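You operate a simulated robot arm through the tools that you are given. There is no shell and no other tool. Be economical: measure what you need, move in short steps, check, and stop when the job is done.

You run a simulated robot arm. Do the job below in one go: nothing can be reset, and whatever is moved stays where it is left.

JOB
Wash the socks in the suds, rinse them and lay them ready on the feed tray.
Fine: scrub them clean on the washboard before you rinse; leave no soap in them; the fold points at the rollers.

It is judged by the outcome, as a careful person would: the job done as asked, and still so three seconds after it is handed in. It fails if anything else is knocked over, pushed out of place, dropped, spilled or broken. Flat cloth is picked up by pressing the open fingertips on it (5 to 10 N) and closing them slowly along it; thin cloth reads only 2 to 8 mm in the jaws.

ROBOT AND FRAMES
A 7-joint arm with a two-finger parallel gripper, fixed in place. Base frame: the origin is at the foot of the arm, x ahead of it, y to its left, z up; the work surface is at about z = 73. Units: cm, rad, N and s.
With the tool pointing down near the work surface it reaches from about 20 to 72 cm from the base axis. Its first joint turns from -2.007 to 2.007 rad. Payload 3.91 kg.
Tool frame: the origin (TCP) lies between the finger pads and is the grasp point; the fingertips stand 3 cm ahead of it; z points along the fingers, y is the line along which they close. Largest opening 11 cm; finger width 2, thickness 1; the body of the gripper, 4.8 by 11.2 cm, starts 5.5 cm behind the TCP.
Orientation is told as [roll, pitch, yaw] about the base's x, y, z axes, in that order, counted from this pose: with the fingers straight down and closing along the base's y, the tool's x points along the base's -x, its y along +y and its z along -z.

CONTROLS
- The arm moves only by the tool arm_command. Its arguments are lists of equal length, an entry for each row: "slide": the shift along the tool's x, y, z in cm, a list of three; "dr": the turn, a rotation vector about the tool's x, y, z in rad, a list of three; "hand": the gripper command, from -1 (fully open) to 1 (shut), values between in proportion. In form: {"slide": [[dx, dy, dz], ...], "dr": [[rx, ry, rz], ...], "hand": [hand, ...]}. A call has 1 to 8 rows; each row is the pose to reach, as a shift and turn from the pose commanded when the call began, along the tool's axes at that moment. A row lasts 0.2 s, in which the tool goes at most 5 cm and 0.15 rad; a call with a longer step from one row to the next is refused whole, and so is a gripper value outside its range. A pose out of reach is approached as far as the arm can. The call stops where the force on the tool passes 40 N (or 10 N more than at its start, if that is more) or the arm is blocked; 0.2 s more then pass. The fingers move at their own pace (about 10.8 cm/s each) and stop on an object; they squeeze with about 41 N. The grip force told is the motor's: it shows also when the fingers shut on nothing. Time passes only in rows, and 0.2 s behind the last, so rows that repeat a pose let the fingers close. The reply holds the time, the measured pose of the TCP, the force on the tool along the base axes, the opening and the grip force, in the units named above and with some noise, with the torque about the TCP (base axes, N m) and any sound that the robot's microphone picked up, and new pictures: "show" is both (left out), scene, wrist or none.
- Cameras (640 x 400 px; columns grow to the right, rows downward): "scene" is fixed at [21.71, -64.91, 159.81]; the picture's right is [0.96, -0.26, 0.00], its down [-0.16, -0.57, -0.80] and it looks along [0.21, 0.78, -0.59] (base axes); focal length 361 px, centre (320, 200). "wrist" rides on the gripper at [7.2, 1.7, -10.3] in the tool frame; the picture's right is [-0.23, 0.97, 0.00], its down [-0.76, -0.18, -0.62] and it looks along [-0.61, -0.14, 0.78] (tool axes); focal length 222 px, centre (320, 200). There is no depth. A picture from a camera that has moved, and an enlarged one, comes with that camera's place and axes in the base frame and with its lens. The place of the scene camera against the robot may be out by one fixed shift of up to 1.2 cm in any direction.
- slide_trunk(by): slides the trunk up (or, below 0, down) by that many cm; the arm rides with it, the base frame stays. It gives what a move gives, with no picture.
- close_up(camera, box): a new picture of the part [left, top, right, bottom] of that camera's present view, enlarged. The clock stands still meanwhile.
- finish_job(): hands the job in; it is judged then, once.

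Work in short steps. Places have to be worked out from the pictures, the camera data and where the tool is seen: move nearer, look again, correct. Check each grasp and each placing, and mend what went wrong. You have 120 turns and 200 pictures in all, those below and enlarged ones among them. Open the gripper and draw the arm clear of the work before you hand the job in, unless the task says otherwise; then end with one line.

The tools are called after ">>>" by a JSON object that holds its "api" and its "payload". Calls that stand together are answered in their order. arm_command: Moves the arm, as the interface text tells. Its arguments: {"type":"object","properties":{"slide":{"type":"array","items":{"type":"array","items":{"type":"number"}}},"dr":{"type":"array","items":{"type":"array","items":{"type":"number"}}},"hand":{"type":"array","items":{"type":"number"}},"show":{"type":"string","enum":["both","scene","wrist","none"]}},"required":["slide","dr","hand"]} The other tools are called the same way: slide_trunk (by) slides the trunk up or down; close_up (camera, box) takes an enlarged picture of a part of a camera's view; finish_job () hands the job in.

At the start:

```text
time_s: 0.0
ee_pos: [52.13, 15.25, 117.66]
tool_rot: [0.0, 0.001, -0.001]
contact_force: [0.4, -0.8, 0.7]
ft_torque: [0.01, -0.01, -0.03]
width: 10.97
grip_force: 0.1
trunk travel left (down, up): [-82.5, 16.5]
```

scene: 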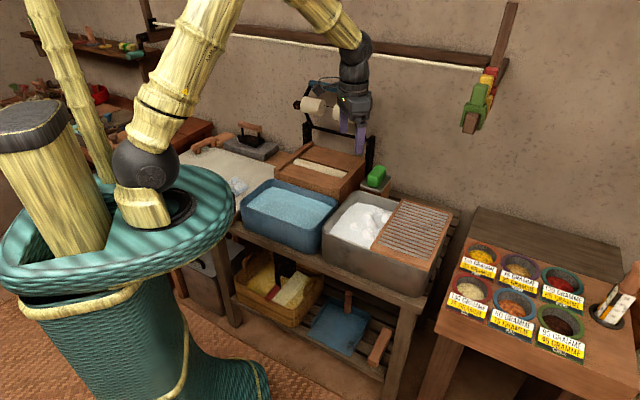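
wrist: 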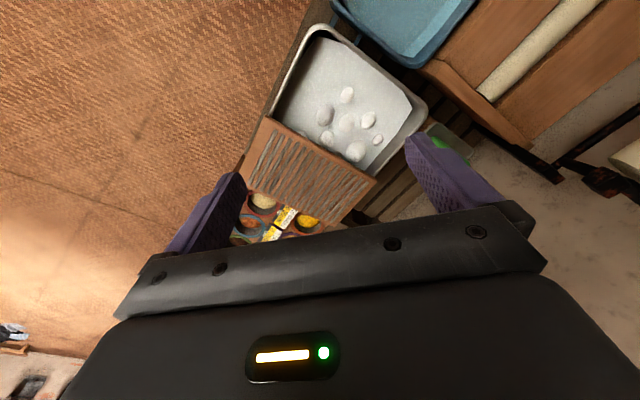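

The scene shows a blue rinse basin, a grey suds tub with a washboard, and a mangle with a feed tray behind. I take enlarged views to find the socks.

>>> {"api": "close_up", "payload": {"camera": "scene", "box": [310, 170, 470, 270]}}

>>> {"api": "close_up", "payload": {"camera": "scene", "box": [230, 70, 410, 200]}}

>>> {"api": "close_up", "payload": {"camera": "scene", "box": [170, 120, 400, 380]}}

>>> {"api": "close_up", "payload": {"camera": "wrist", "box": [240, 0, 480, 200]}}

```text
4.00 times, centred on (390, 220) of scene
camera zoom: at [21.71, -64.91, 159.81], right [0.96, -0.26, 0.0], down [-0.16, -0.57, -0.8], along [0.21, 0.78, -0.59], focal length 1445 px, centre (40, 120)
```

zoom: 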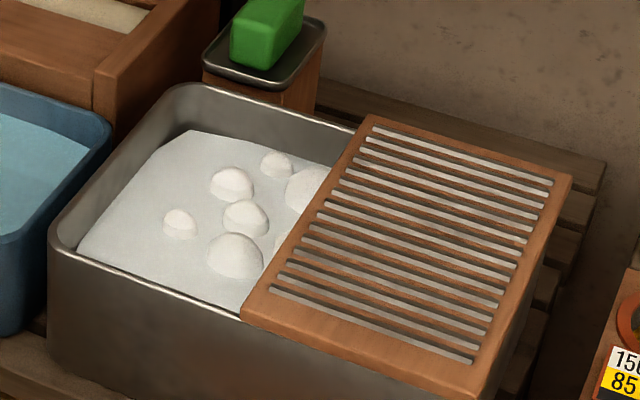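

```text
3.08 times, centred on (320, 135) of scene
camera zoom: at [21.71, -64.91, 159.81], right [0.96, -0.26, 0.0], down [-0.16, -0.57, -0.8], along [0.21, 0.78, -0.59], focal length 1111 px, centre (320, 400)
```

zoom: 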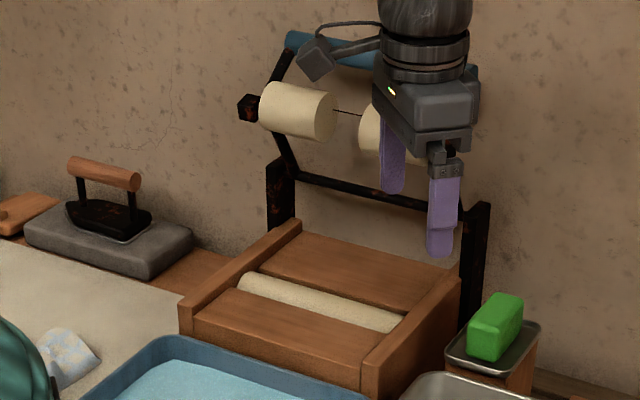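

```text
1.54 times, centred on (285, 250) of scene
camera zoom: at [21.71, -64.91, 159.81], right [0.96, -0.26, 0.0], down [-0.16, -0.57, -0.8], along [0.21, 0.78, -0.59], focal length 556 px, centre (374, 123)
```

zoom: 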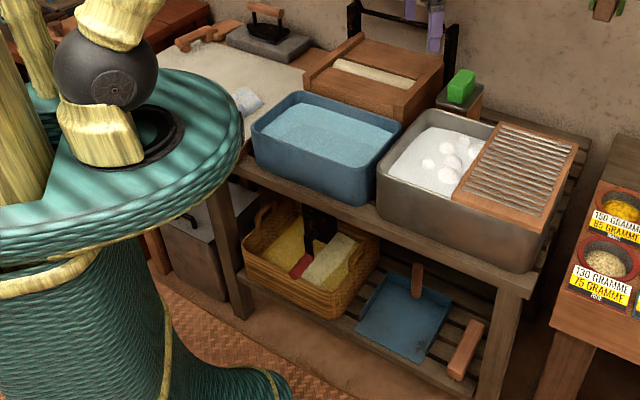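

```text
2.00 times, centred on (360, 100) of wrist
camera zoom: at [44.87, 16.86, 128.05], right [0.23, 0.97, 0.0], down [0.76, -0.18, 0.62], along [0.61, -0.14, -0.78], focal length 444 px, centre (240, 400)
```

zoom: 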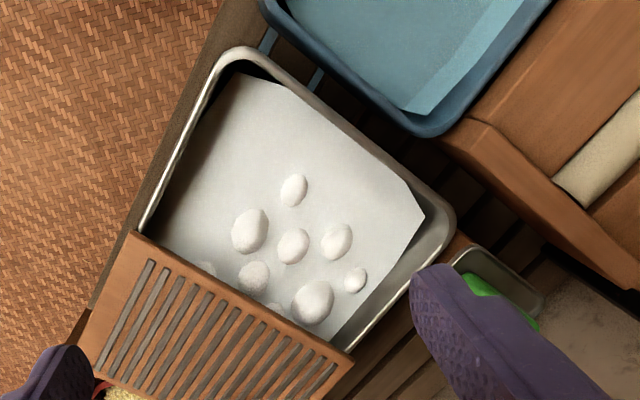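

I see no sock in the tub yet; there is a folded cloth on the left table and cloths in the basket below. Looking closer at both.

>>> {"api": "close_up", "payload": {"camera": "scene", "box": [216, 160, 280, 200]}}

>>> {"api": "close_up", "payload": {"camera": "scene", "box": [230, 240, 330, 330]}}

>>> {"api": "close_up", "payload": {"camera": "scene", "box": [0, 20, 240, 170]}}

```text
10.00 times, centred on (248, 180) of scene
camera zoom: at [21.71, -64.91, 159.81], right [0.96, -0.26, 0.0], down [-0.16, -0.57, -0.8], along [0.21, 0.78, -0.59], focal length 3611 px, centre (1040, 400)
```

zoom: 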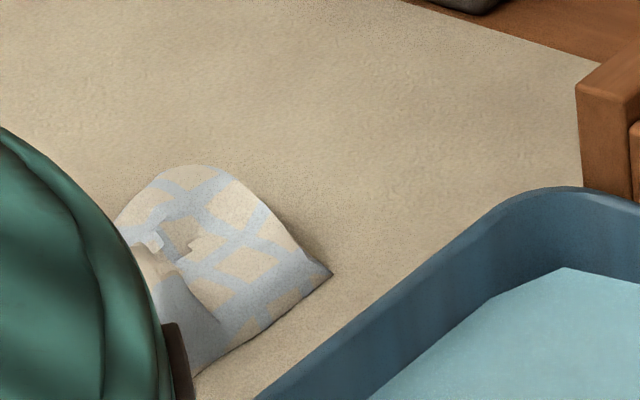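

```text
4.44 times, centred on (280, 285) of scene
camera zoom: at [21.71, -64.91, 159.81], right [0.96, -0.26, 0.0], down [-0.16, -0.57, -0.8], along [0.21, 0.78, -0.59], focal length 1605 px, centre (498, -178)
```

zoom: 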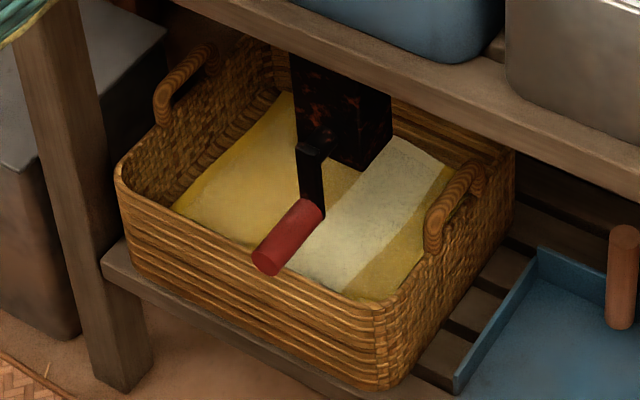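

```text
2.67 times, centred on (120, 95) of scene
camera zoom: at [21.71, -64.91, 159.81], right [0.96, -0.26, 0.0], down [-0.16, -0.57, -0.8], along [0.21, 0.78, -0.59], focal length 963 px, centre (853, 480)
```

zoom: 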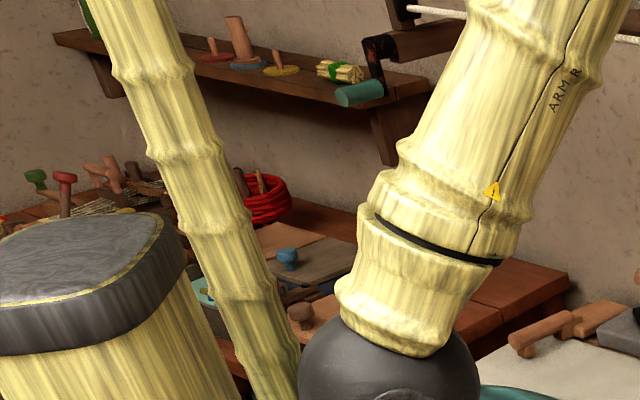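

A patterned cloth lies on the left table near about (21, 65), likely the socks. I swing the arm there with the wrist camera facing it.

>>> {"api": "arm_command", "payload": {"slide": [[3, 3, 0], [6, 6, 0], [9, 9, 0], [12, 12, 0], [15, 15, 0], [18, 18, 0], [21, 21, 0], [24, 23, 0]], "dr": [[0, 0, -0.13], [0, 0, -0.26], [0, 0, -0.39], [0, 0, -0.52], [0, 0, -0.65], [0, 0, -0.78], [0, 0, -0.91], [0, 0, -1.04]], "hand": [-1, -1, -1, -1, -1, -1, -1, -1]}}

```text
time_s: 1.8
ee_pos: [28.13, 38.41, 117.91]
tool_rot: [-0.001, 0.002, 1.044]
contact_force: [-0.4, 0.0, -0.3]
ft_torque: [-0.02, 0.0, -0.02]
width: 11.02
grip_force: 0.0
trunk travel left (down, up): [-82.5, 16.5]
camera wrist: at [22.92, 32.96, 128.26], right [-0.73, 0.69, 0.0], down [0.54, 0.57, 0.62], along [0.43, 0.45, -0.78], focal length 222 px, centre (320, 200)
```

scene: 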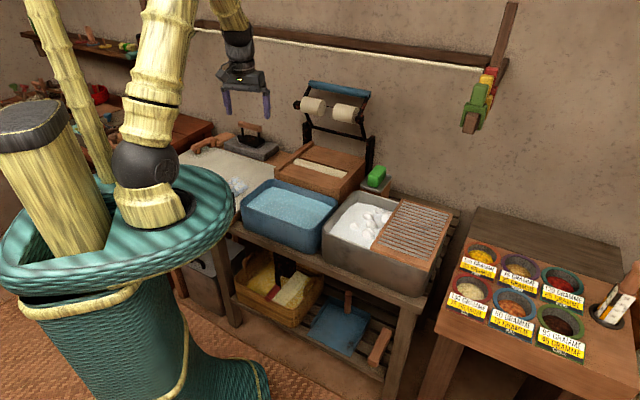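
wrist: 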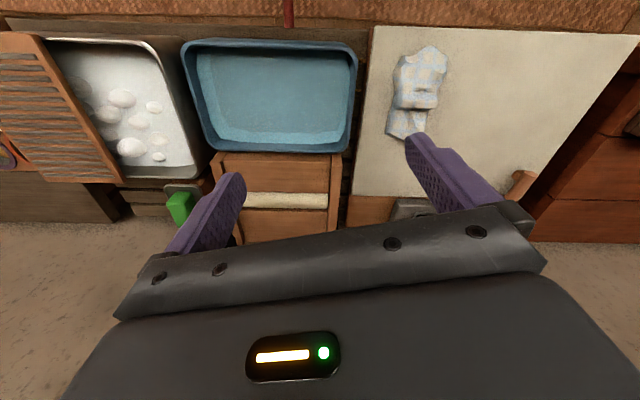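

The sock-like cloth is in view. Enlarging it and the other stations.

>>> {"api": "close_up", "payload": {"camera": "wrist", "box": [360, 20, 488, 160]}}

>>> {"api": "close_up", "payload": {"camera": "wrist", "box": [0, 20, 360, 245]}}

>>> {"api": "close_up", "payload": {"camera": "scene", "box": [260, 70, 400, 200]}}

```text
2.86 times, centred on (424, 90) of wrist
camera zoom: at [22.92, 32.96, 128.26], right [-0.73, 0.69, 0.0], down [0.54, 0.57, 0.62], along [0.43, 0.45, -0.78], focal length 635 px, centre (23, 514)
```

zoom: 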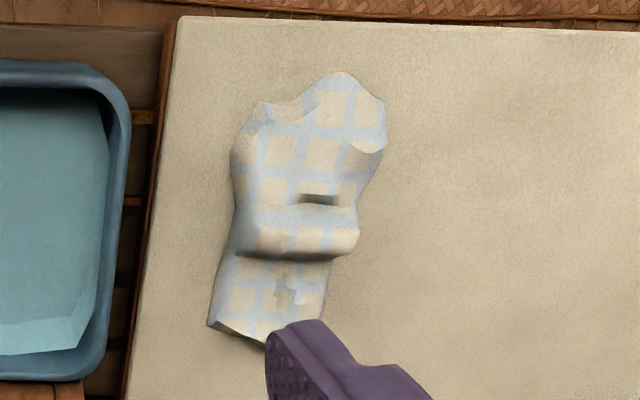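

```text
1.78 times, centred on (180, 132) of wrist
camera zoom: at [22.92, 32.96, 128.26], right [-0.73, 0.69, 0.0], down [0.54, 0.57, 0.62], along [0.43, 0.45, -0.78], focal length 395 px, centre (569, 320)
```

zoom: 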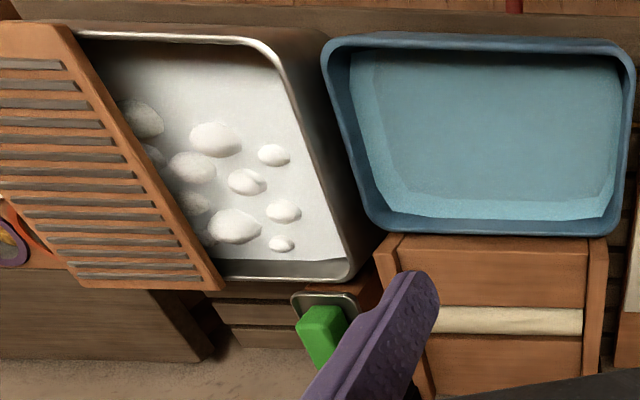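

```text
3.08 times, centred on (330, 135) of scene
camera zoom: at [21.71, -64.91, 159.81], right [0.96, -0.26, 0.0], down [-0.16, -0.57, -0.8], along [0.21, 0.78, -0.59], focal length 1111 px, centre (289, 400)
```

zoom: 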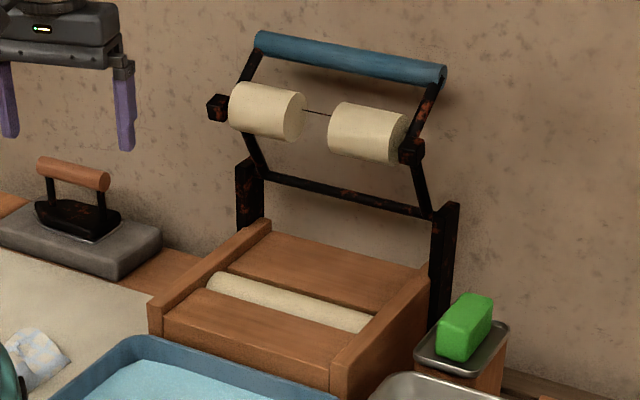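

The cloth lies from about (9,51) to (26,60) near z 75. I move the camera nearer to see how it is folded.

>>> {"api": "arm_command", "payload": {"slide": [[-0.2, 2.3, 3.1], [-0.4, 4.6, 6.2], [-0.6, 6.9, 9.3], [-0.8, 9.2, 12.4], [-1, 11.5, 15.5], [-1.2, 13.8, 18.6], [-1.4, 16.1, 21.7], [-1.6, 18.3, 25]], "dr": [[0, 0, 0], [0, 0, 0], [0, 0, 0], [0, 0, 0], [0, 0, 0], [0, 0, 0], [0, 0, 0], [0, 0, 0]], "hand": [-1, -1, -1, -1, -1, -1, -1, -1]}}

```text
time_s: 3.6
ee_pos: [12.88, 48.8, 92.96]
tool_rot: [0.0, -0.001, 1.041]
contact_force: [0.3, -0.8, 0.4]
ft_torque: [-0.01, -0.01, -0.01]
width: 10.99
grip_force: 0.1
trunk travel left (down, up): [-82.5, 16.5]
camera wrist: at [7.65, 43.33, 103.29], right [-0.72, 0.69, 0.0], down [0.54, 0.57, 0.62], along [0.43, 0.45, -0.78], focal length 222 px, centre (320, 200)
```

scene: 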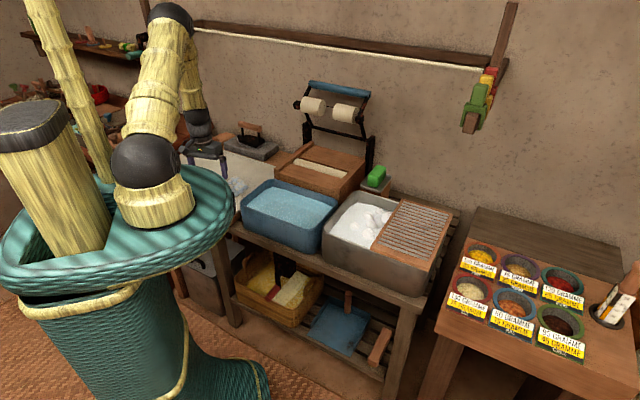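
wrist: 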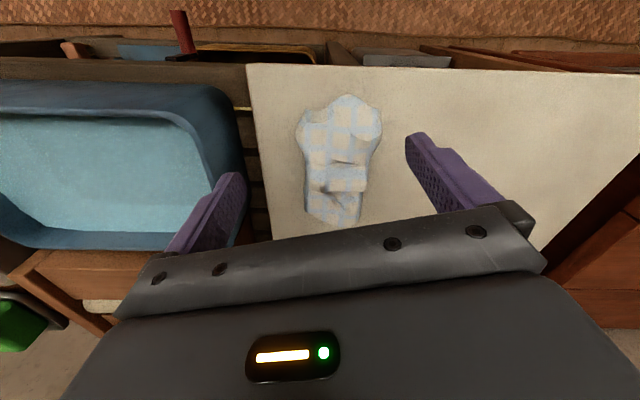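

>>> {"api": "close_up", "payload": {"camera": "wrist", "box": [270, 80, 420, 240]}}

```text
2.50 times, centred on (345, 160) of wrist
camera zoom: at [7.65, 43.33, 103.29], right [-0.72, 0.69, 0.0], down [0.54, 0.57, 0.62], along [0.43, 0.45, -0.78], focal length 555 px, centre (258, 300)
```

zoom: 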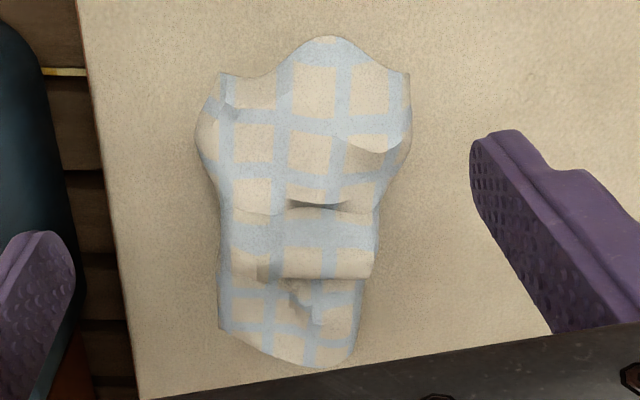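

The cloth is crumpled, about 21 × 11 cm, lying along the 45° feed direction, with a cross ridge at its middle near (17.4, 58). Pinching that ridge makes the fold sit in the jaws. I turn the gripper to close along its length.

>>> {"api": "arm_command", "payload": {"slide": [[-1.3, 0, 0], [-2.6, 0.1, 0], [-3.9, 0.2, 0], [-5.2, 0.3, 0], [-6.5, 0.4, 0], [-7.8, 0.5, 0], [-9.1, 0.6, 0], [-10.1, 0.7, 0]], "dr": [[0, 0, 0.14], [0, 0, 0.28], [0, 0, 0.42], [0, 0, 0.56], [0, 0, 0.7], [0, 0, 0.84], [0, 0, 0.98], [0, 0, 1.12]], "hand": [-1, -1, -1, -1, -1, -1, -1, -1], "show": "none"}}

>>> {"api": "arm_command", "payload": {"slide": [[0, 0, 0], [0, 0, 0], [0, 0, 0], [0, 0, 0], [0, 0, 0], [0, 0, 0]], "dr": [[0, 0, 0.12], [0, 0, 0.24], [0, 0, 0.36], [0, 0, 0.48], [0, 0, 0.6], [0, 0, 0.706]], "hand": [-1, -1, -1, -1, -1, -1]}}

```text
time_s: 5.4
ee_pos: [17.71, 57.94, 92.74]
tool_rot: [0.0, 0.002, -0.083]
contact_force: [0.6, 0.1, 0.5]
ft_torque: [0.01, 0.02, 0.05]
width: 10.98
grip_force: 0.1
trunk travel left (down, up): [-82.5, 16.5]
```

```text
time_s: 6.8
ee_pos: [17.68, 57.97, 92.77]
tool_rot: [0.0, 0.0, -0.787]
contact_force: [0.4, 0.0, 0.5]
ft_torque: [-0.01, 0.0, 0.02]
width: 10.99
grip_force: 0.0
trunk travel left (down, up): [-82.5, 16.5]
camera wrist: at [13.75, 64.2, 103.05], right [0.85, 0.53, 0.0], down [0.41, -0.66, 0.62], along [0.33, -0.53, -0.78], focal length 222 px, centre (320, 200)
```

scene: 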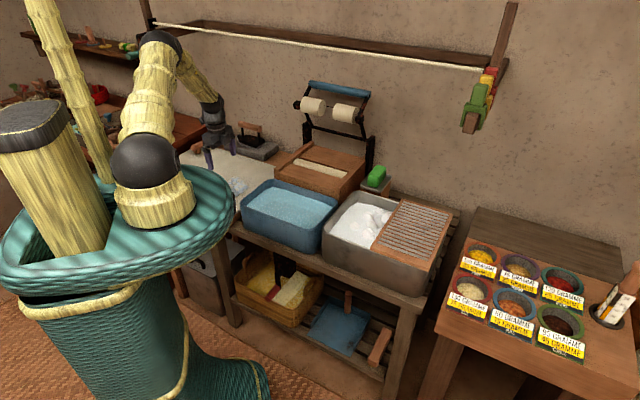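
wrist: 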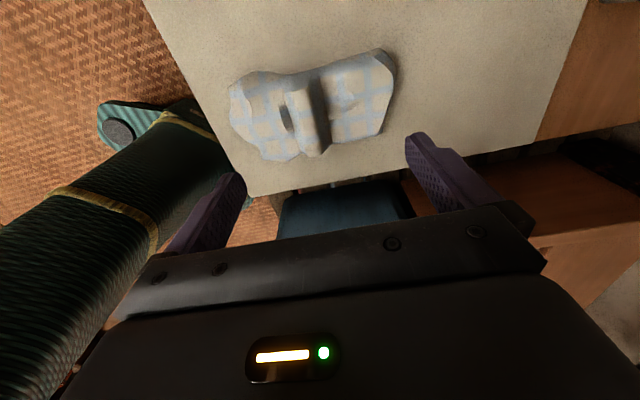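

The ridge sits just left/ahead of the tool line, top near z 78. I shift slightly, narrow the jaws to about 7 cm and descend to just above it.

>>> {"api": "arm_command", "payload": {"slide": [[-0.3, -0.3, 3], [-0.6, -0.6, 6], [-1, -0.8, 9], [-1, -0.8, 11], [-1, -0.8, 12]], "dr": [[0, 0, 0], [0, 0, 0], [0, 0, 0], [0, 0, 0], [0, 0, 0]], "hand": [-0.27, -0.27, -0.27, -0.27, -0.27]}}

```text
time_s: 8.0
ee_pos: [17.71, 56.65, 80.61]
tool_rot: [0.002, 0.002, -0.784]
contact_force: [0.0, 0.0, 0.0]
ft_torque: [-0.01, 0.01, 0.0]
width: 6.97
grip_force: 0.1
trunk travel left (down, up): [-82.5, 16.5]
camera wrist: at [13.76, 62.96, 91.01], right [0.85, 0.53, 0.0], down [0.41, -0.67, 0.62], along [0.33, -0.53, -0.78], focal length 222 px, centre (320, 200)
```

scene: 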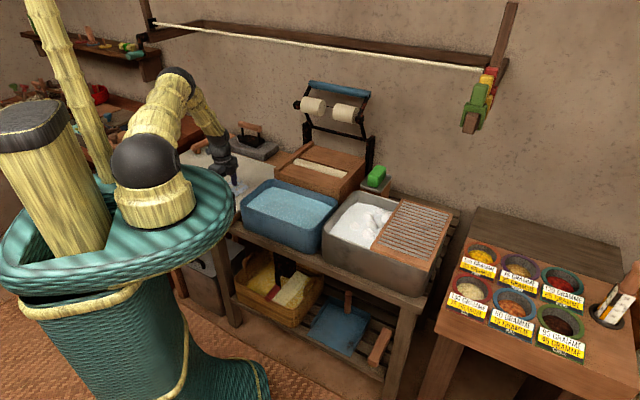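
wrist: 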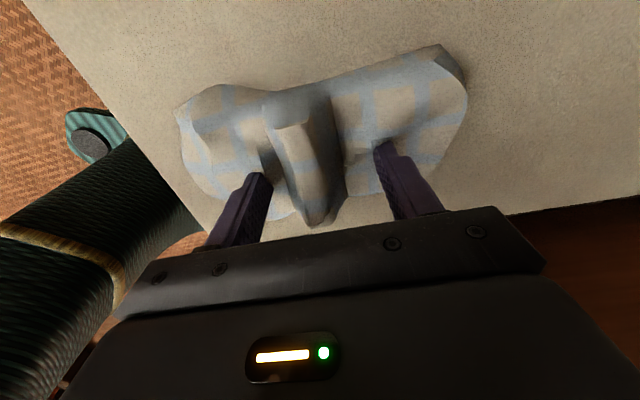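

The ridge is straddled by the fingers. I descend in small steps until light contact.

>>> {"api": "arm_command", "payload": {"slide": [[0, 0, 0.6], [0, 0, 1.2], [0, 0, 1.8]], "dr": [[0, 0, 0], [0, 0, 0], [0, 0, 0]], "hand": [-0.27, -0.27, -0.27], "show": "wrist"}}

```text
time_s: 8.5
ee_pos: [17.91, 56.86, 80.58]
tool_rot: [0.004, 0.003, -0.786]
contact_force: [-0.5, -10.3, 25.8]
ft_torque: [-1.15, 0.69, 0.21]
width: 7.38
grip_force: 4.0
trunk travel left (down, up): [-82.5, 16.5]
stopped in row 2: the force on the tool passed its limit at 47 N (the readings are from after the stop); the commanded pose is now the measured one
camera wrist: at [13.89, 63.06, 90.97], right [0.85, 0.53, 0.0], down [0.41, -0.67, 0.62], along [0.33, -0.52, -0.79], focal length 222 px, centre (320, 200)
```

wrist: 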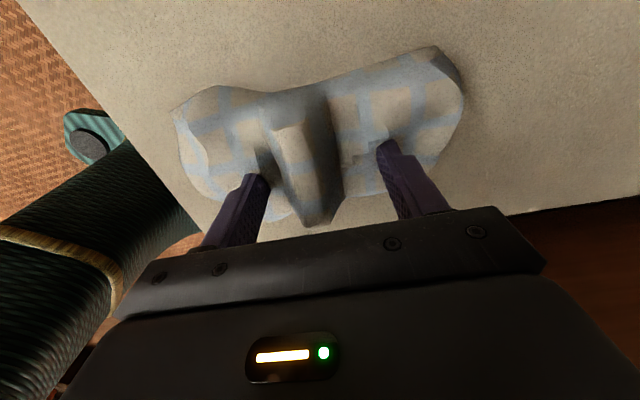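

Contact: the surface is at about z 77.5. I ease up to lower the pressing force and then close slowly.

>>> {"api": "arm_command", "payload": {"slide": [[0, 0, -0.1]], "dr": [[0, 0, 0]], "hand": [-0.27], "show": "none"}}

```text
time_s: 8.9
ee_pos: [17.82, 56.95, 80.63]
tool_rot: [0.006, 0.004, -0.785]
contact_force: [0.1, -9.6, 24.9]
ft_torque: [-1.07, 0.63, 0.25]
width: 7.3
grip_force: 3.0
trunk travel left (down, up): [-82.5, 16.5]
```

>>> {"api": "arm_command", "payload": {"slide": [[0, 0, -0.15], [0, 0, -0.25]], "dr": [[0, 0, 0], [0, 0, 0]], "hand": [-0.27, -0.27], "show": "none"}}

```text
time_s: 9.5
ee_pos: [17.82, 56.94, 80.55]
tool_rot: [0.005, 0.003, -0.786]
contact_force: [1.0, -8.1, 14.9]
ft_torque: [-0.82, 0.24, 0.2]
width: 7.18
grip_force: 2.2
trunk travel left (down, up): [-82.5, 16.5]
```

Force fell to 15 N; a little more easing, then slow closing.

>>> {"api": "arm_command", "payload": {"slide": [[0, 0, -0.12], [0, 0, -0.12], [0, 0, -0.12], [0, 0, -0.12], [0, 0, -0.12], [0, 0, -0.12], [0, 0, -0.12], [0, 0, -0.12]], "dr": [[0, 0, 0], [0, 0, 0], [0, 0, 0], [0, 0, 0], [0, 0, 0], [0, 0, 0], [0, 0, 0], [0, 0, 0]], "hand": [-0.27, -0.15, 0, 0.15, 0.3, 0.45, 0.6, 0.7], "show": "wrist"}}

```text
time_s: 11.3
ee_pos: [17.78, 57.01, 80.81]
tool_rot: [0.004, 0.004, -0.786]
contact_force: [-0.6, -0.8, 1.3]
ft_torque: [-0.28, 0.13, -0.08]
width: 2.58
grip_force: 41.5
trunk travel left (down, up): [-82.5, 16.5]
camera wrist: at [13.81, 63.22, 91.12], right [0.85, 0.53, 0.0], down [0.41, -0.67, 0.62], along [0.33, -0.53, -0.78], focal length 222 px, centre (320, 200)
```

wrist: 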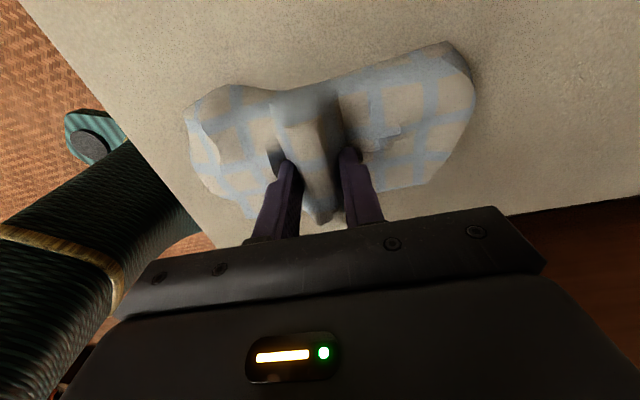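

The jaws hold the ridge at 2.6 cm with full grip force. I close fully and lift a few centimetres to see.

>>> {"api": "arm_command", "payload": {"slide": [[0, 0, 0], [0, 0, 0], [0, 0, -1.5], [0, 0, -3.5], [0, 0, -6], [0, 0, -8]], "dr": [[0, 0, 0], [0, 0, 0], [0, 0, 0], [0, 0, 0], [0, 0, 0], [0, 0, 0]], "hand": [0.85, 1, 1, 1, 1, 1]}}

>>> {"api": "close_up", "payload": {"camera": "scene", "box": [196, 130, 276, 210]}}

```text
time_s: 12.7
ee_pos: [17.91, 56.79, 88.9]
tool_rot: [0.003, 0.003, -0.785]
contact_force: [0.2, -0.3, -2.5]
ft_torque: [0.0, 0.04, 0.01]
width: 2.57
grip_force: 40.7
trunk travel left (down, up): [-82.5, 16.5]
camera wrist: at [13.9, 63.02, 99.2], right [0.85, 0.53, 0.0], down [0.41, -0.67, 0.62], along [0.33, -0.53, -0.78], focal length 222 px, centre (320, 200)
```

scene: 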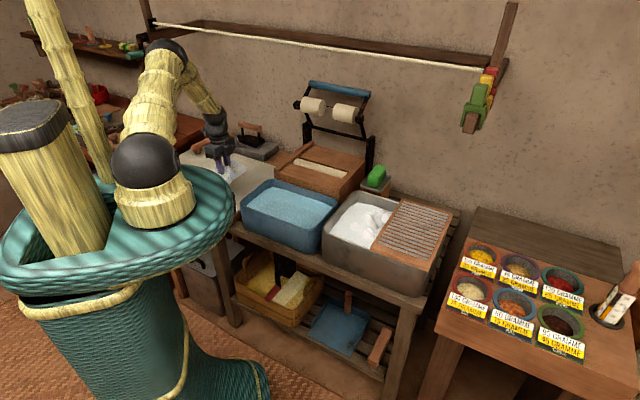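
wrist: 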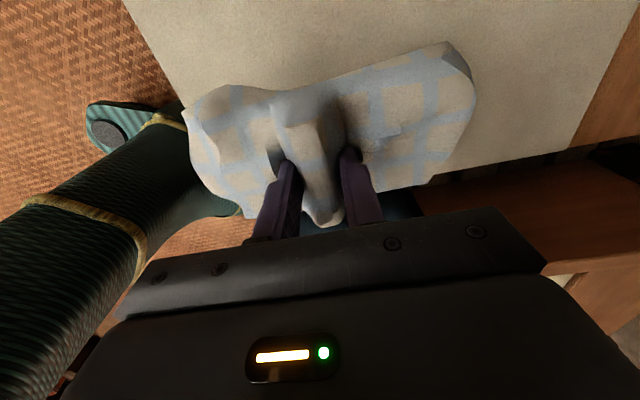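

```text
5.00 times, centred on (236, 170) of scene
camera zoom: at [21.71, -64.91, 159.81], right [0.96, -0.26, 0.0], down [-0.16, -0.57, -0.8], along [0.21, 0.78, -0.59], focal length 1806 px, centre (740, 350)
```

zoom: 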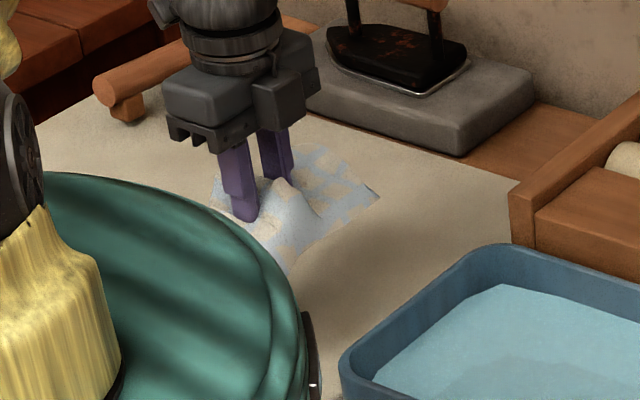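

The cloth came up keeping its shape. I look closely at its ends to tell which is the fold.

>>> {"api": "close_up", "payload": {"camera": "wrist", "box": [170, 30, 490, 230]}}

>>> {"api": "close_up", "payload": {"camera": "scene", "box": [216, 150, 280, 190]}}

```text
2.00 times, centred on (330, 130) of wrist
camera zoom: at [13.9, 63.02, 99.2], right [0.85, 0.53, 0.0], down [0.41, -0.67, 0.62], along [0.33, -0.53, -0.78], focal length 444 px, centre (300, 340)
```

zoom: 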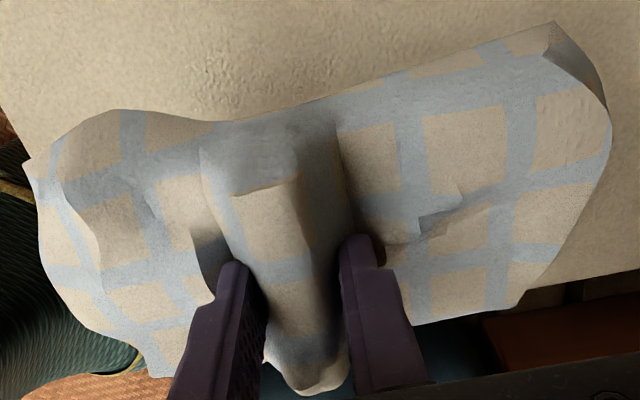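

```text
10.00 times, centred on (248, 170) of scene
camera zoom: at [21.71, -64.91, 159.81], right [0.96, -0.26, 0.0], down [-0.16, -0.57, -0.8], along [0.21, 0.78, -0.59], focal length 3611 px, centre (1040, 500)
```

zoom: 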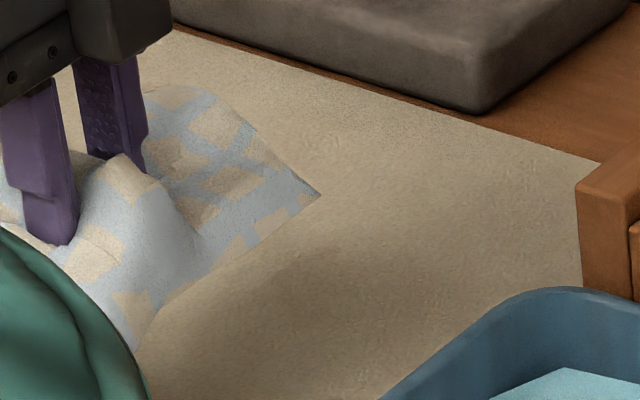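

The socks travel as one soft bundle. I raise them and carry them along the bench towards the open half of the suds tub (about (59, 18), rim at z≈86).

>>> {"api": "arm_command", "payload": {"slide": [[0, 0, -4], [0, 0, -8], [0, 0, -12], [-1, 0, -16], [-5, 0, -18], [-10, 0.5, -18], [-14.5, 0.5, -18], [-19, 0.5, -18]], "dr": [[0, 0, 0], [0, 0, 0], [0, 0, 0], [0, 0, 0], [0, 0, 0], [0, 0, 0], [0, 0, 0], [0, 0, 0]], "hand": [1, 1, 1, 1, 1, 1, 1, 1], "show": "none"}}

>>> {"api": "arm_command", "payload": {"slide": [[-4.7, 0.2, 0], [-9.4, 0.4, 0], [-14.1, 0.6, 0], [-18.8, 0.8, 0], [-23.5, 1, 0], [-28.2, 1.2, 0], [-32.9, 1.4, 0], [-37.6, 1.5, 0]], "dr": [[0, 0, 0], [0, 0, 0], [0, 0, 0], [0, 0, 0], [0, 0, 0], [0, 0, 0], [0, 0, 0], [0, 0, 0]], "hand": [1, 1, 1, 1, 1, 1, 1, 1]}}

>>> {"api": "close_up", "payload": {"camera": "scene", "box": [320, 100, 448, 180]}}

>>> {"api": "close_up", "payload": {"camera": "wrist", "box": [120, 0, 520, 250]}}

```text
refused: row 6 steps farther than a row can; nothing moved
```

```text
time_s: 14.5
ee_pos: [45.47, 31.1, 88.77]
tool_rot: [0.004, 0.005, -0.786]
contact_force: [-0.2, -0.7, -1.8]
ft_torque: [0.0, 0.02, -0.01]
width: 2.58
grip_force: 40.6
trunk travel left (down, up): [-82.5, 16.5]
camera wrist: at [41.55, 37.38, 99.1], right [0.85, 0.53, 0.0], down [0.41, -0.67, 0.62], along [0.33, -0.52, -0.79], focal length 222 px, centre (320, 200)
```

scene: 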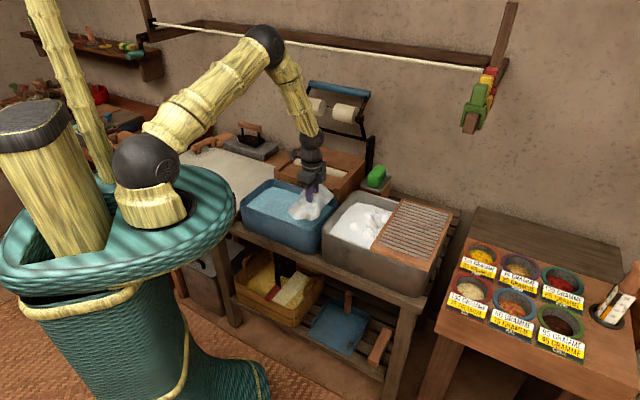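
wrist: 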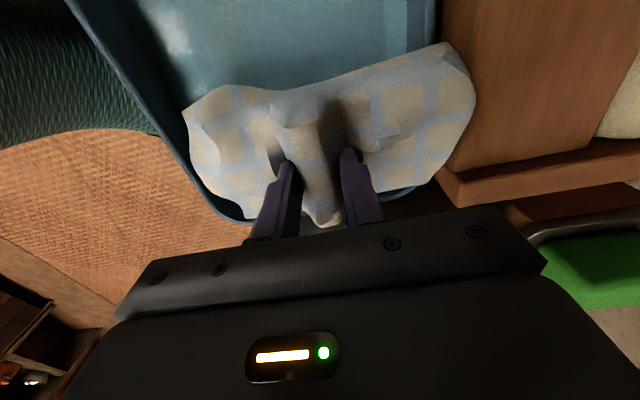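

```text
5.00 times, centred on (384, 140) of scene
camera zoom: at [21.71, -64.91, 159.81], right [0.96, -0.26, 0.0], down [-0.16, -0.57, -0.8], along [0.21, 0.78, -0.59], focal length 1806 px, centre (0, 500)
```

zoom: 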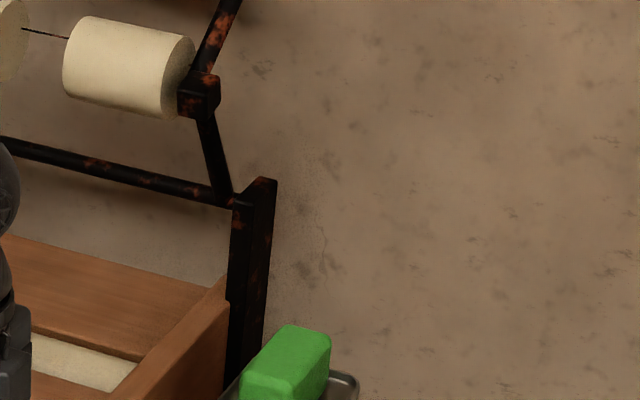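

```text
1.60 times, centred on (320, 125) of wrist
camera zoom: at [41.55, 37.38, 99.1], right [0.85, 0.53, 0.0], down [0.41, -0.67, 0.62], along [0.33, -0.52, -0.79], focal length 355 px, centre (320, 320)
```

zoom: 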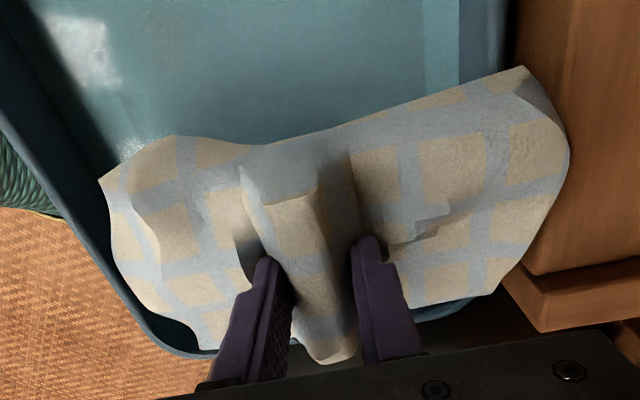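

The first call was refused and the second ran low over the rinse basin, without contact forces. I now raise straight up before going on.

>>> {"api": "arm_command", "payload": {"slide": [[0, 0, -4], [0, 0, -8], [0, 0, -12], [0, 0, -15], [0, 0, -15]], "dr": [[0, 0, 0], [0, 0, 0], [0, 0, 0], [0, 0, 0], [0, 0, 0]], "hand": [1, 1, 1, 1, 1]}}

>>> {"api": "close_up", "payload": {"camera": "scene", "box": [272, 130, 368, 190]}}

>>> {"api": "close_up", "payload": {"camera": "scene", "box": [230, 120, 390, 250]}}

```text
time_s: 15.7
ee_pos: [45.36, 31.28, 103.71]
tool_rot: [0.003, 0.005, -0.784]
contact_force: [0.5, -0.8, -2.5]
ft_torque: [-0.01, 0.02, 0.0]
width: 2.57
grip_force: 41.1
trunk travel left (down, up): [-82.5, 16.5]
camera wrist: at [41.46, 37.48, 114.13], right [0.85, 0.53, 0.0], down [0.41, -0.67, 0.62], along [0.33, -0.53, -0.78], focal length 222 px, centre (320, 200)
```

scene: 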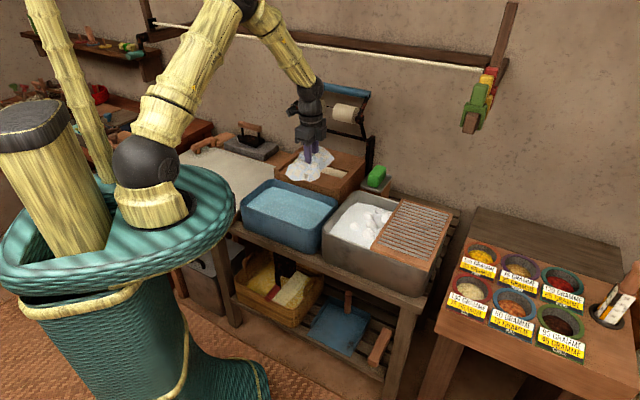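
wrist: 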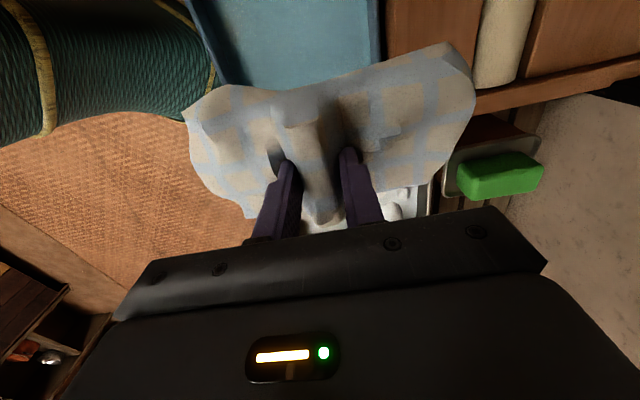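

```text
6.67 times, centred on (320, 160) of scene
camera zoom: at [21.71, -64.91, 159.81], right [0.96, -0.26, 0.0], down [-0.16, -0.57, -0.8], along [0.21, 0.78, -0.59], focal length 2408 px, centre (320, 467)
```

zoom: 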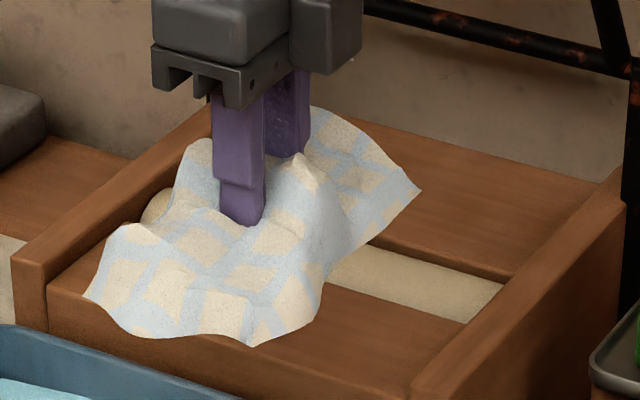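

```text
3.08 times, centred on (310, 185) of scene
camera zoom: at [21.71, -64.91, 159.81], right [0.96, -0.26, 0.0], down [-0.16, -0.57, -0.8], along [0.21, 0.78, -0.59], focal length 1111 px, centre (351, 246)
```

zoom: 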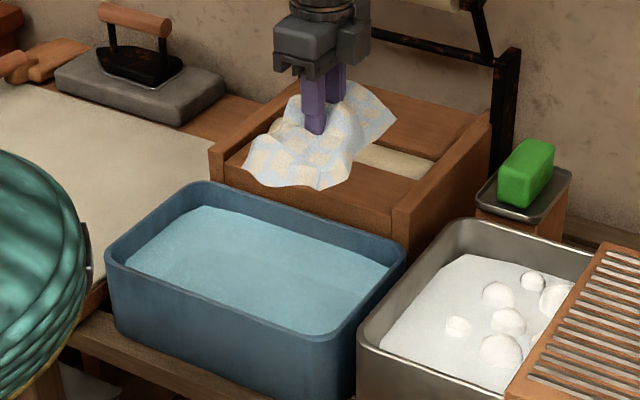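

The bundle is draped cloth with the ridge held. Moving over the suds at the current height.

>>> {"api": "arm_command", "payload": {"slide": [[-4.5, 0.1, 0], [-9, 0.3, 0], [-13.5, 0.5, 0], [-17, 0.6, 0], [-19.2, 0.6, 0]], "dr": [[0, 0, 0], [0, 0, 0], [0, 0, 0], [0, 0, 0], [0, 0, 0]], "hand": [1, 1, 1, 1, 1]}}

>>> {"api": "close_up", "payload": {"camera": "scene", "box": [300, 120, 460, 270]}}

```text
time_s: 16.9
ee_pos: [59.58, 18.2, 103.59]
tool_rot: [0.004, 0.005, -0.786]
contact_force: [-0.3, 0.0, -2.0]
ft_torque: [0.01, -0.02, -0.01]
width: 2.59
grip_force: 41.0
trunk travel left (down, up): [-82.5, 16.5]
camera wrist: at [55.64, 24.34, 113.97], right [0.85, 0.53, 0.0], down [0.41, -0.67, 0.62], along [0.33, -0.52, -0.79], focal length 222 px, centre (320, 200)
```

scene: 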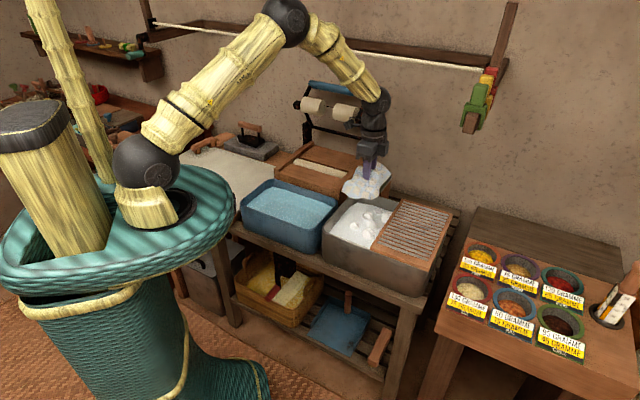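
wrist: 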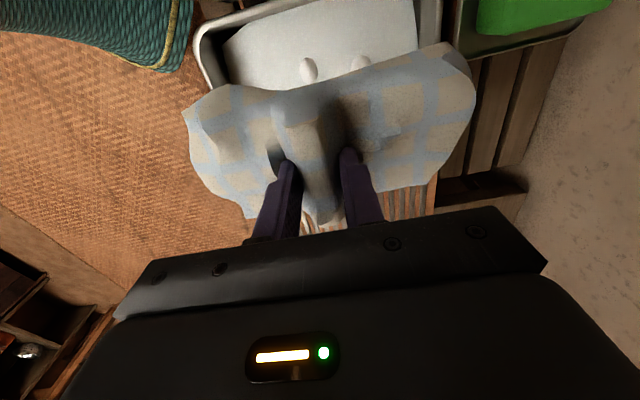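

```text
2.67 times, centred on (380, 195) of scene
camera zoom: at [21.71, -64.91, 159.81], right [0.96, -0.26, 0.0], down [-0.16, -0.57, -0.8], along [0.21, 0.78, -0.59], focal length 963 px, centre (160, 213)
```

zoom: 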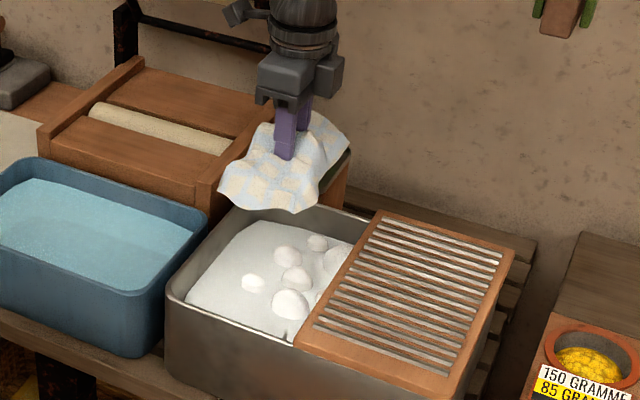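

The bundle is centred on the open suds (gap 15.7 × 23 cm). I shift 0.8 cm along and lower to just above the rim.

>>> {"api": "arm_command", "payload": {"slide": [[0, 0.8, 3], [0, 0.8, 6], [0, 0.8, 9], [0, 0.8, 11.5]], "dr": [[0, 0, 0], [0, 0, 0], [0, 0, 0], [0, 0, 0]], "hand": [1, 1, 1, 1]}}

>>> {"api": "close_up", "payload": {"camera": "scene", "box": [310, 160, 470, 270]}}

```text
time_s: 17.9
ee_pos: [60.1, 18.76, 92.04]
tool_rot: [0.005, 0.003, -0.784]
contact_force: [0.0, 0.0, -3.4]
ft_torque: [-0.04, -0.05, 0.02]
width: 2.58
grip_force: 41.0
trunk travel left (down, up): [-82.5, 16.5]
camera wrist: at [56.2, 24.92, 102.39], right [0.85, 0.53, 0.0], down [0.41, -0.67, 0.62], along [0.33, -0.52, -0.78], focal length 222 px, centre (320, 200)
```

scene: 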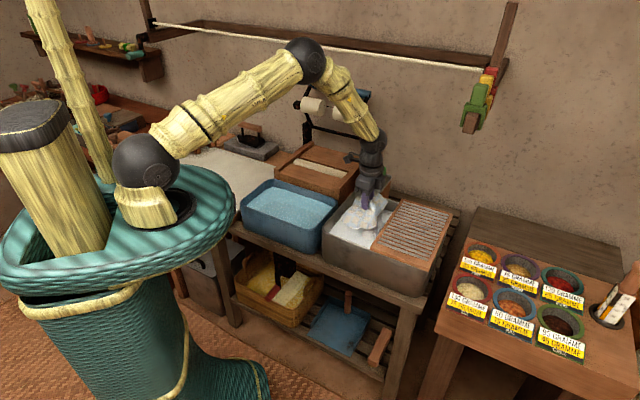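
wrist: 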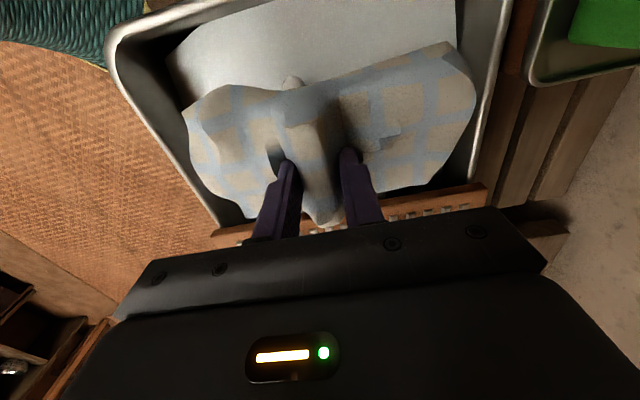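

```text
3.64 times, centred on (390, 215) of scene
camera zoom: at [21.71, -64.91, 159.81], right [0.96, -0.26, 0.0], down [-0.16, -0.57, -0.8], along [0.21, 0.78, -0.59], focal length 1313 px, centre (66, 146)
```

zoom: 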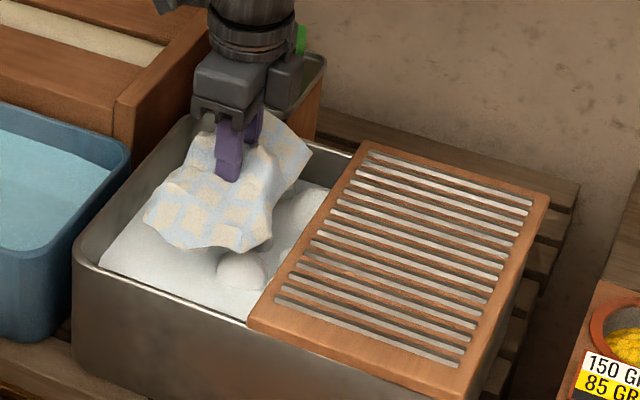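

Fits inside the rim with clearance. I lower slowly into the suds, watching the force.

>>> {"api": "arm_command", "payload": {"slide": [[0, 0, 1], [0, 0, 2], [0, 0, 3], [0, 0, 4], [0, 0, 5]], "dr": [[0, 0, 0], [0, 0, 0], [0, 0, 0], [0, 0, 0], [0, 0, 0]], "hand": [1, 1, 1, 1, 1]}}

>>> {"api": "close_up", "payload": {"camera": "scene", "box": [310, 160, 470, 270]}}

```text
time_s: 19.1
ee_pos: [60.14, 19.01, 87.22]
tool_rot: [0.002, 0.005, -0.785]
contact_force: [-0.3, -0.4, -2.5]
ft_torque: [0.01, -0.04, 0.01]
width: 2.59
grip_force: 41.6
trunk travel left (down, up): [-82.5, 16.5]
camera wrist: at [56.12, 25.14, 97.47], right [0.85, 0.53, 0.0], down [0.41, -0.67, 0.62], along [0.33, -0.52, -0.79], focal length 222 px, centre (320, 200)
```

scene: 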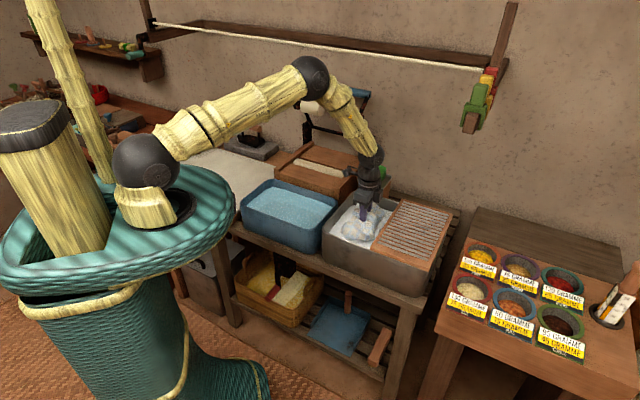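
wrist: 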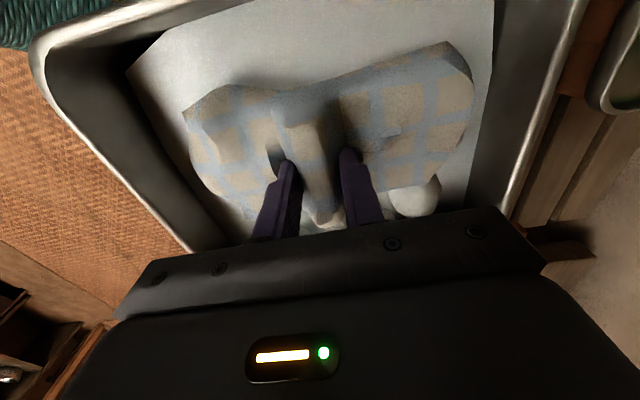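

```text
3.64 times, centred on (390, 215) of scene
camera zoom: at [21.71, -64.91, 159.81], right [0.96, -0.26, 0.0], down [-0.16, -0.57, -0.8], along [0.21, 0.78, -0.59], focal length 1313 px, centre (66, 146)
```

zoom: 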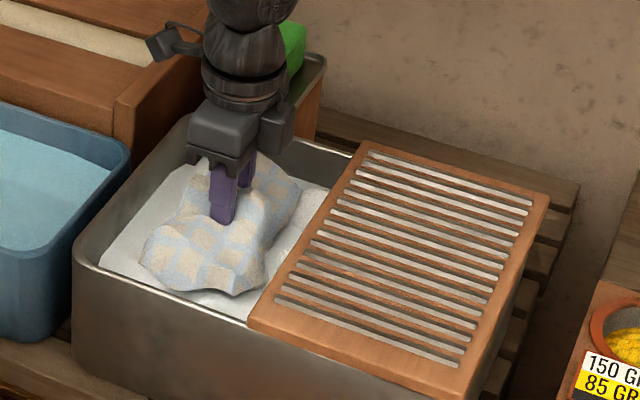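

At the suds surface now, no resistance. I go 3 cm deeper to soak them.

>>> {"api": "arm_command", "payload": {"slide": [[0, 0, 1], [0, 0, 2], [0, 0, 3], [0, 0, 3]], "dr": [[0, 0, 0], [0, 0, 0], [0, 0, 0], [0, 0, 0]], "hand": [1, 1, 1, 1]}}

>>> {"api": "close_up", "payload": {"camera": "scene", "box": [310, 160, 470, 270]}}

```text
time_s: 20.1
ee_pos: [60.11, 18.91, 84.16]
tool_rot: [0.006, 0.004, -0.785]
contact_force: [-0.2, -0.2, -3.5]
ft_torque: [0.02, 0.0, 0.0]
width: 2.56
grip_force: 40.9
trunk travel left (down, up): [-82.5, 16.5]
camera wrist: at [56.08, 25.09, 94.51], right [0.85, 0.53, 0.0], down [0.41, -0.67, 0.62], along [0.33, -0.52, -0.78], focal length 222 px, centre (320, 200)
```

scene: 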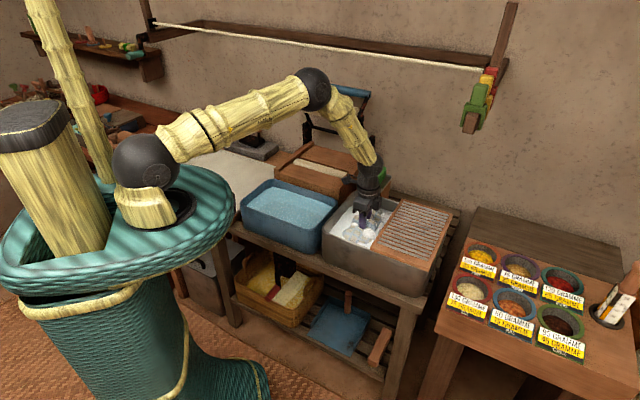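
wrist: 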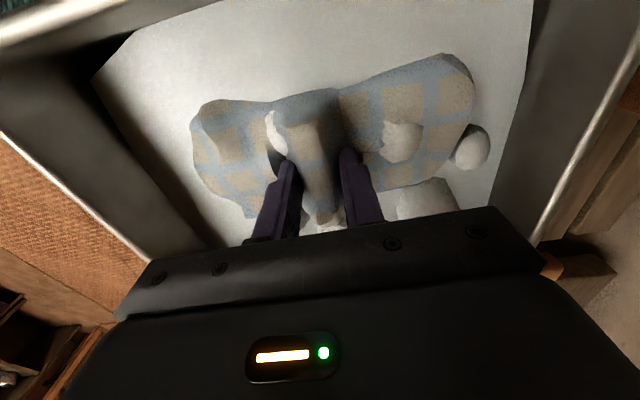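

```text
3.64 times, centred on (390, 215) of scene
camera zoom: at [21.71, -64.91, 159.81], right [0.96, -0.26, 0.0], down [-0.16, -0.57, -0.8], along [0.21, 0.78, -0.59], focal length 1313 px, centre (66, 146)
```

zoom: 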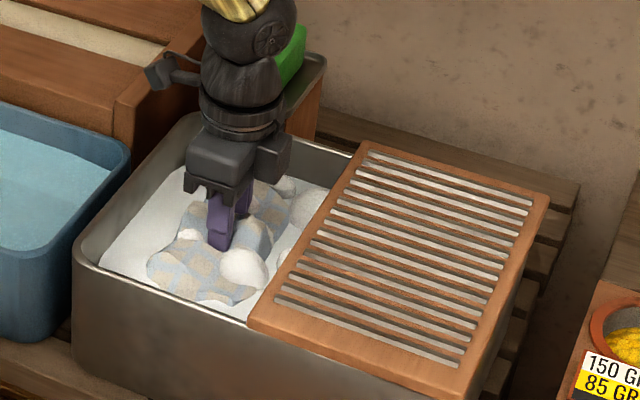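

It is soaking but the ridge is still above. I go a bit deeper and swish gently for a few seconds.

>>> {"api": "arm_command", "payload": {"slide": [[0, 0, 1], [0, 0, 1.8], [0.8, 0, 1.8], [-0.8, 0, 1.8], [0.8, 0, 1.8], [0, 0, 1.8], [0, 0, 1.8], [0, 0, 1.8]], "dr": [[0, 0, 0], [0, 0, 0], [0, 0, 0], [0, 0, 0], [0, 0, 0], [0, 0, 0], [0, 0, 0], [0, 0, 0]], "hand": [1, 1, 1, 1, 1, 1, 1, 1], "show": "wrist"}}

>>> {"api": "close_up", "payload": {"camera": "scene", "box": [310, 160, 470, 270]}}

```text
time_s: 21.9
ee_pos: [60.1, 18.73, 82.36]
tool_rot: [0.003, 0.003, -0.786]
contact_force: [-0.6, 0.2, -1.9]
ft_torque: [-0.02, 0.0, 0.01]
width: 2.57
grip_force: 41.3
trunk travel left (down, up): [-82.5, 16.5]
camera wrist: at [56.12, 25.06, 92.68], right [0.85, 0.53, 0.0], down [0.41, -0.67, 0.62], along [0.33, -0.52, -0.78], focal length 222 px, centre (320, 200)
```

wrist: 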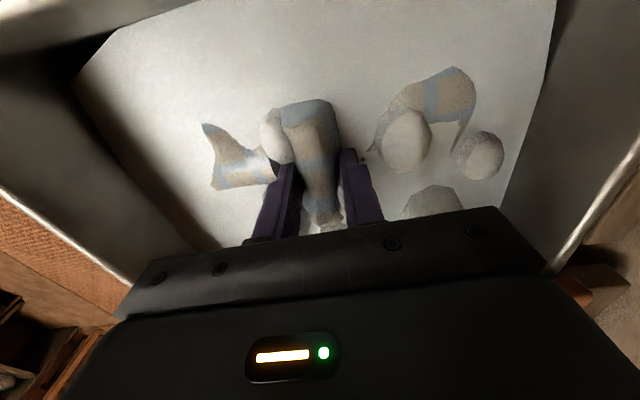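

```text
3.64 times, centred on (390, 215) of scene
camera zoom: at [21.71, -64.91, 159.81], right [0.96, -0.26, 0.0], down [-0.16, -0.57, -0.8], along [0.21, 0.78, -0.59], focal length 1313 px, centre (66, 146)
```

zoom: 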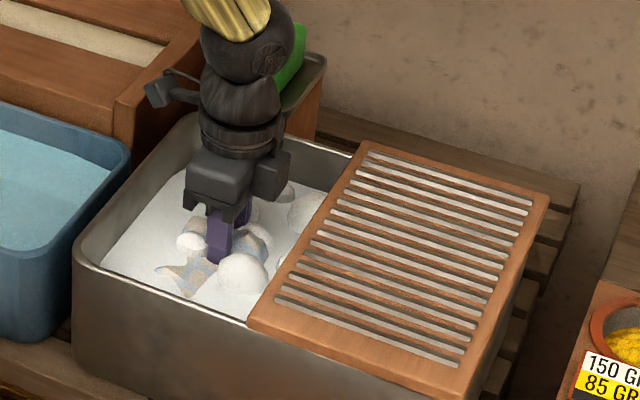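

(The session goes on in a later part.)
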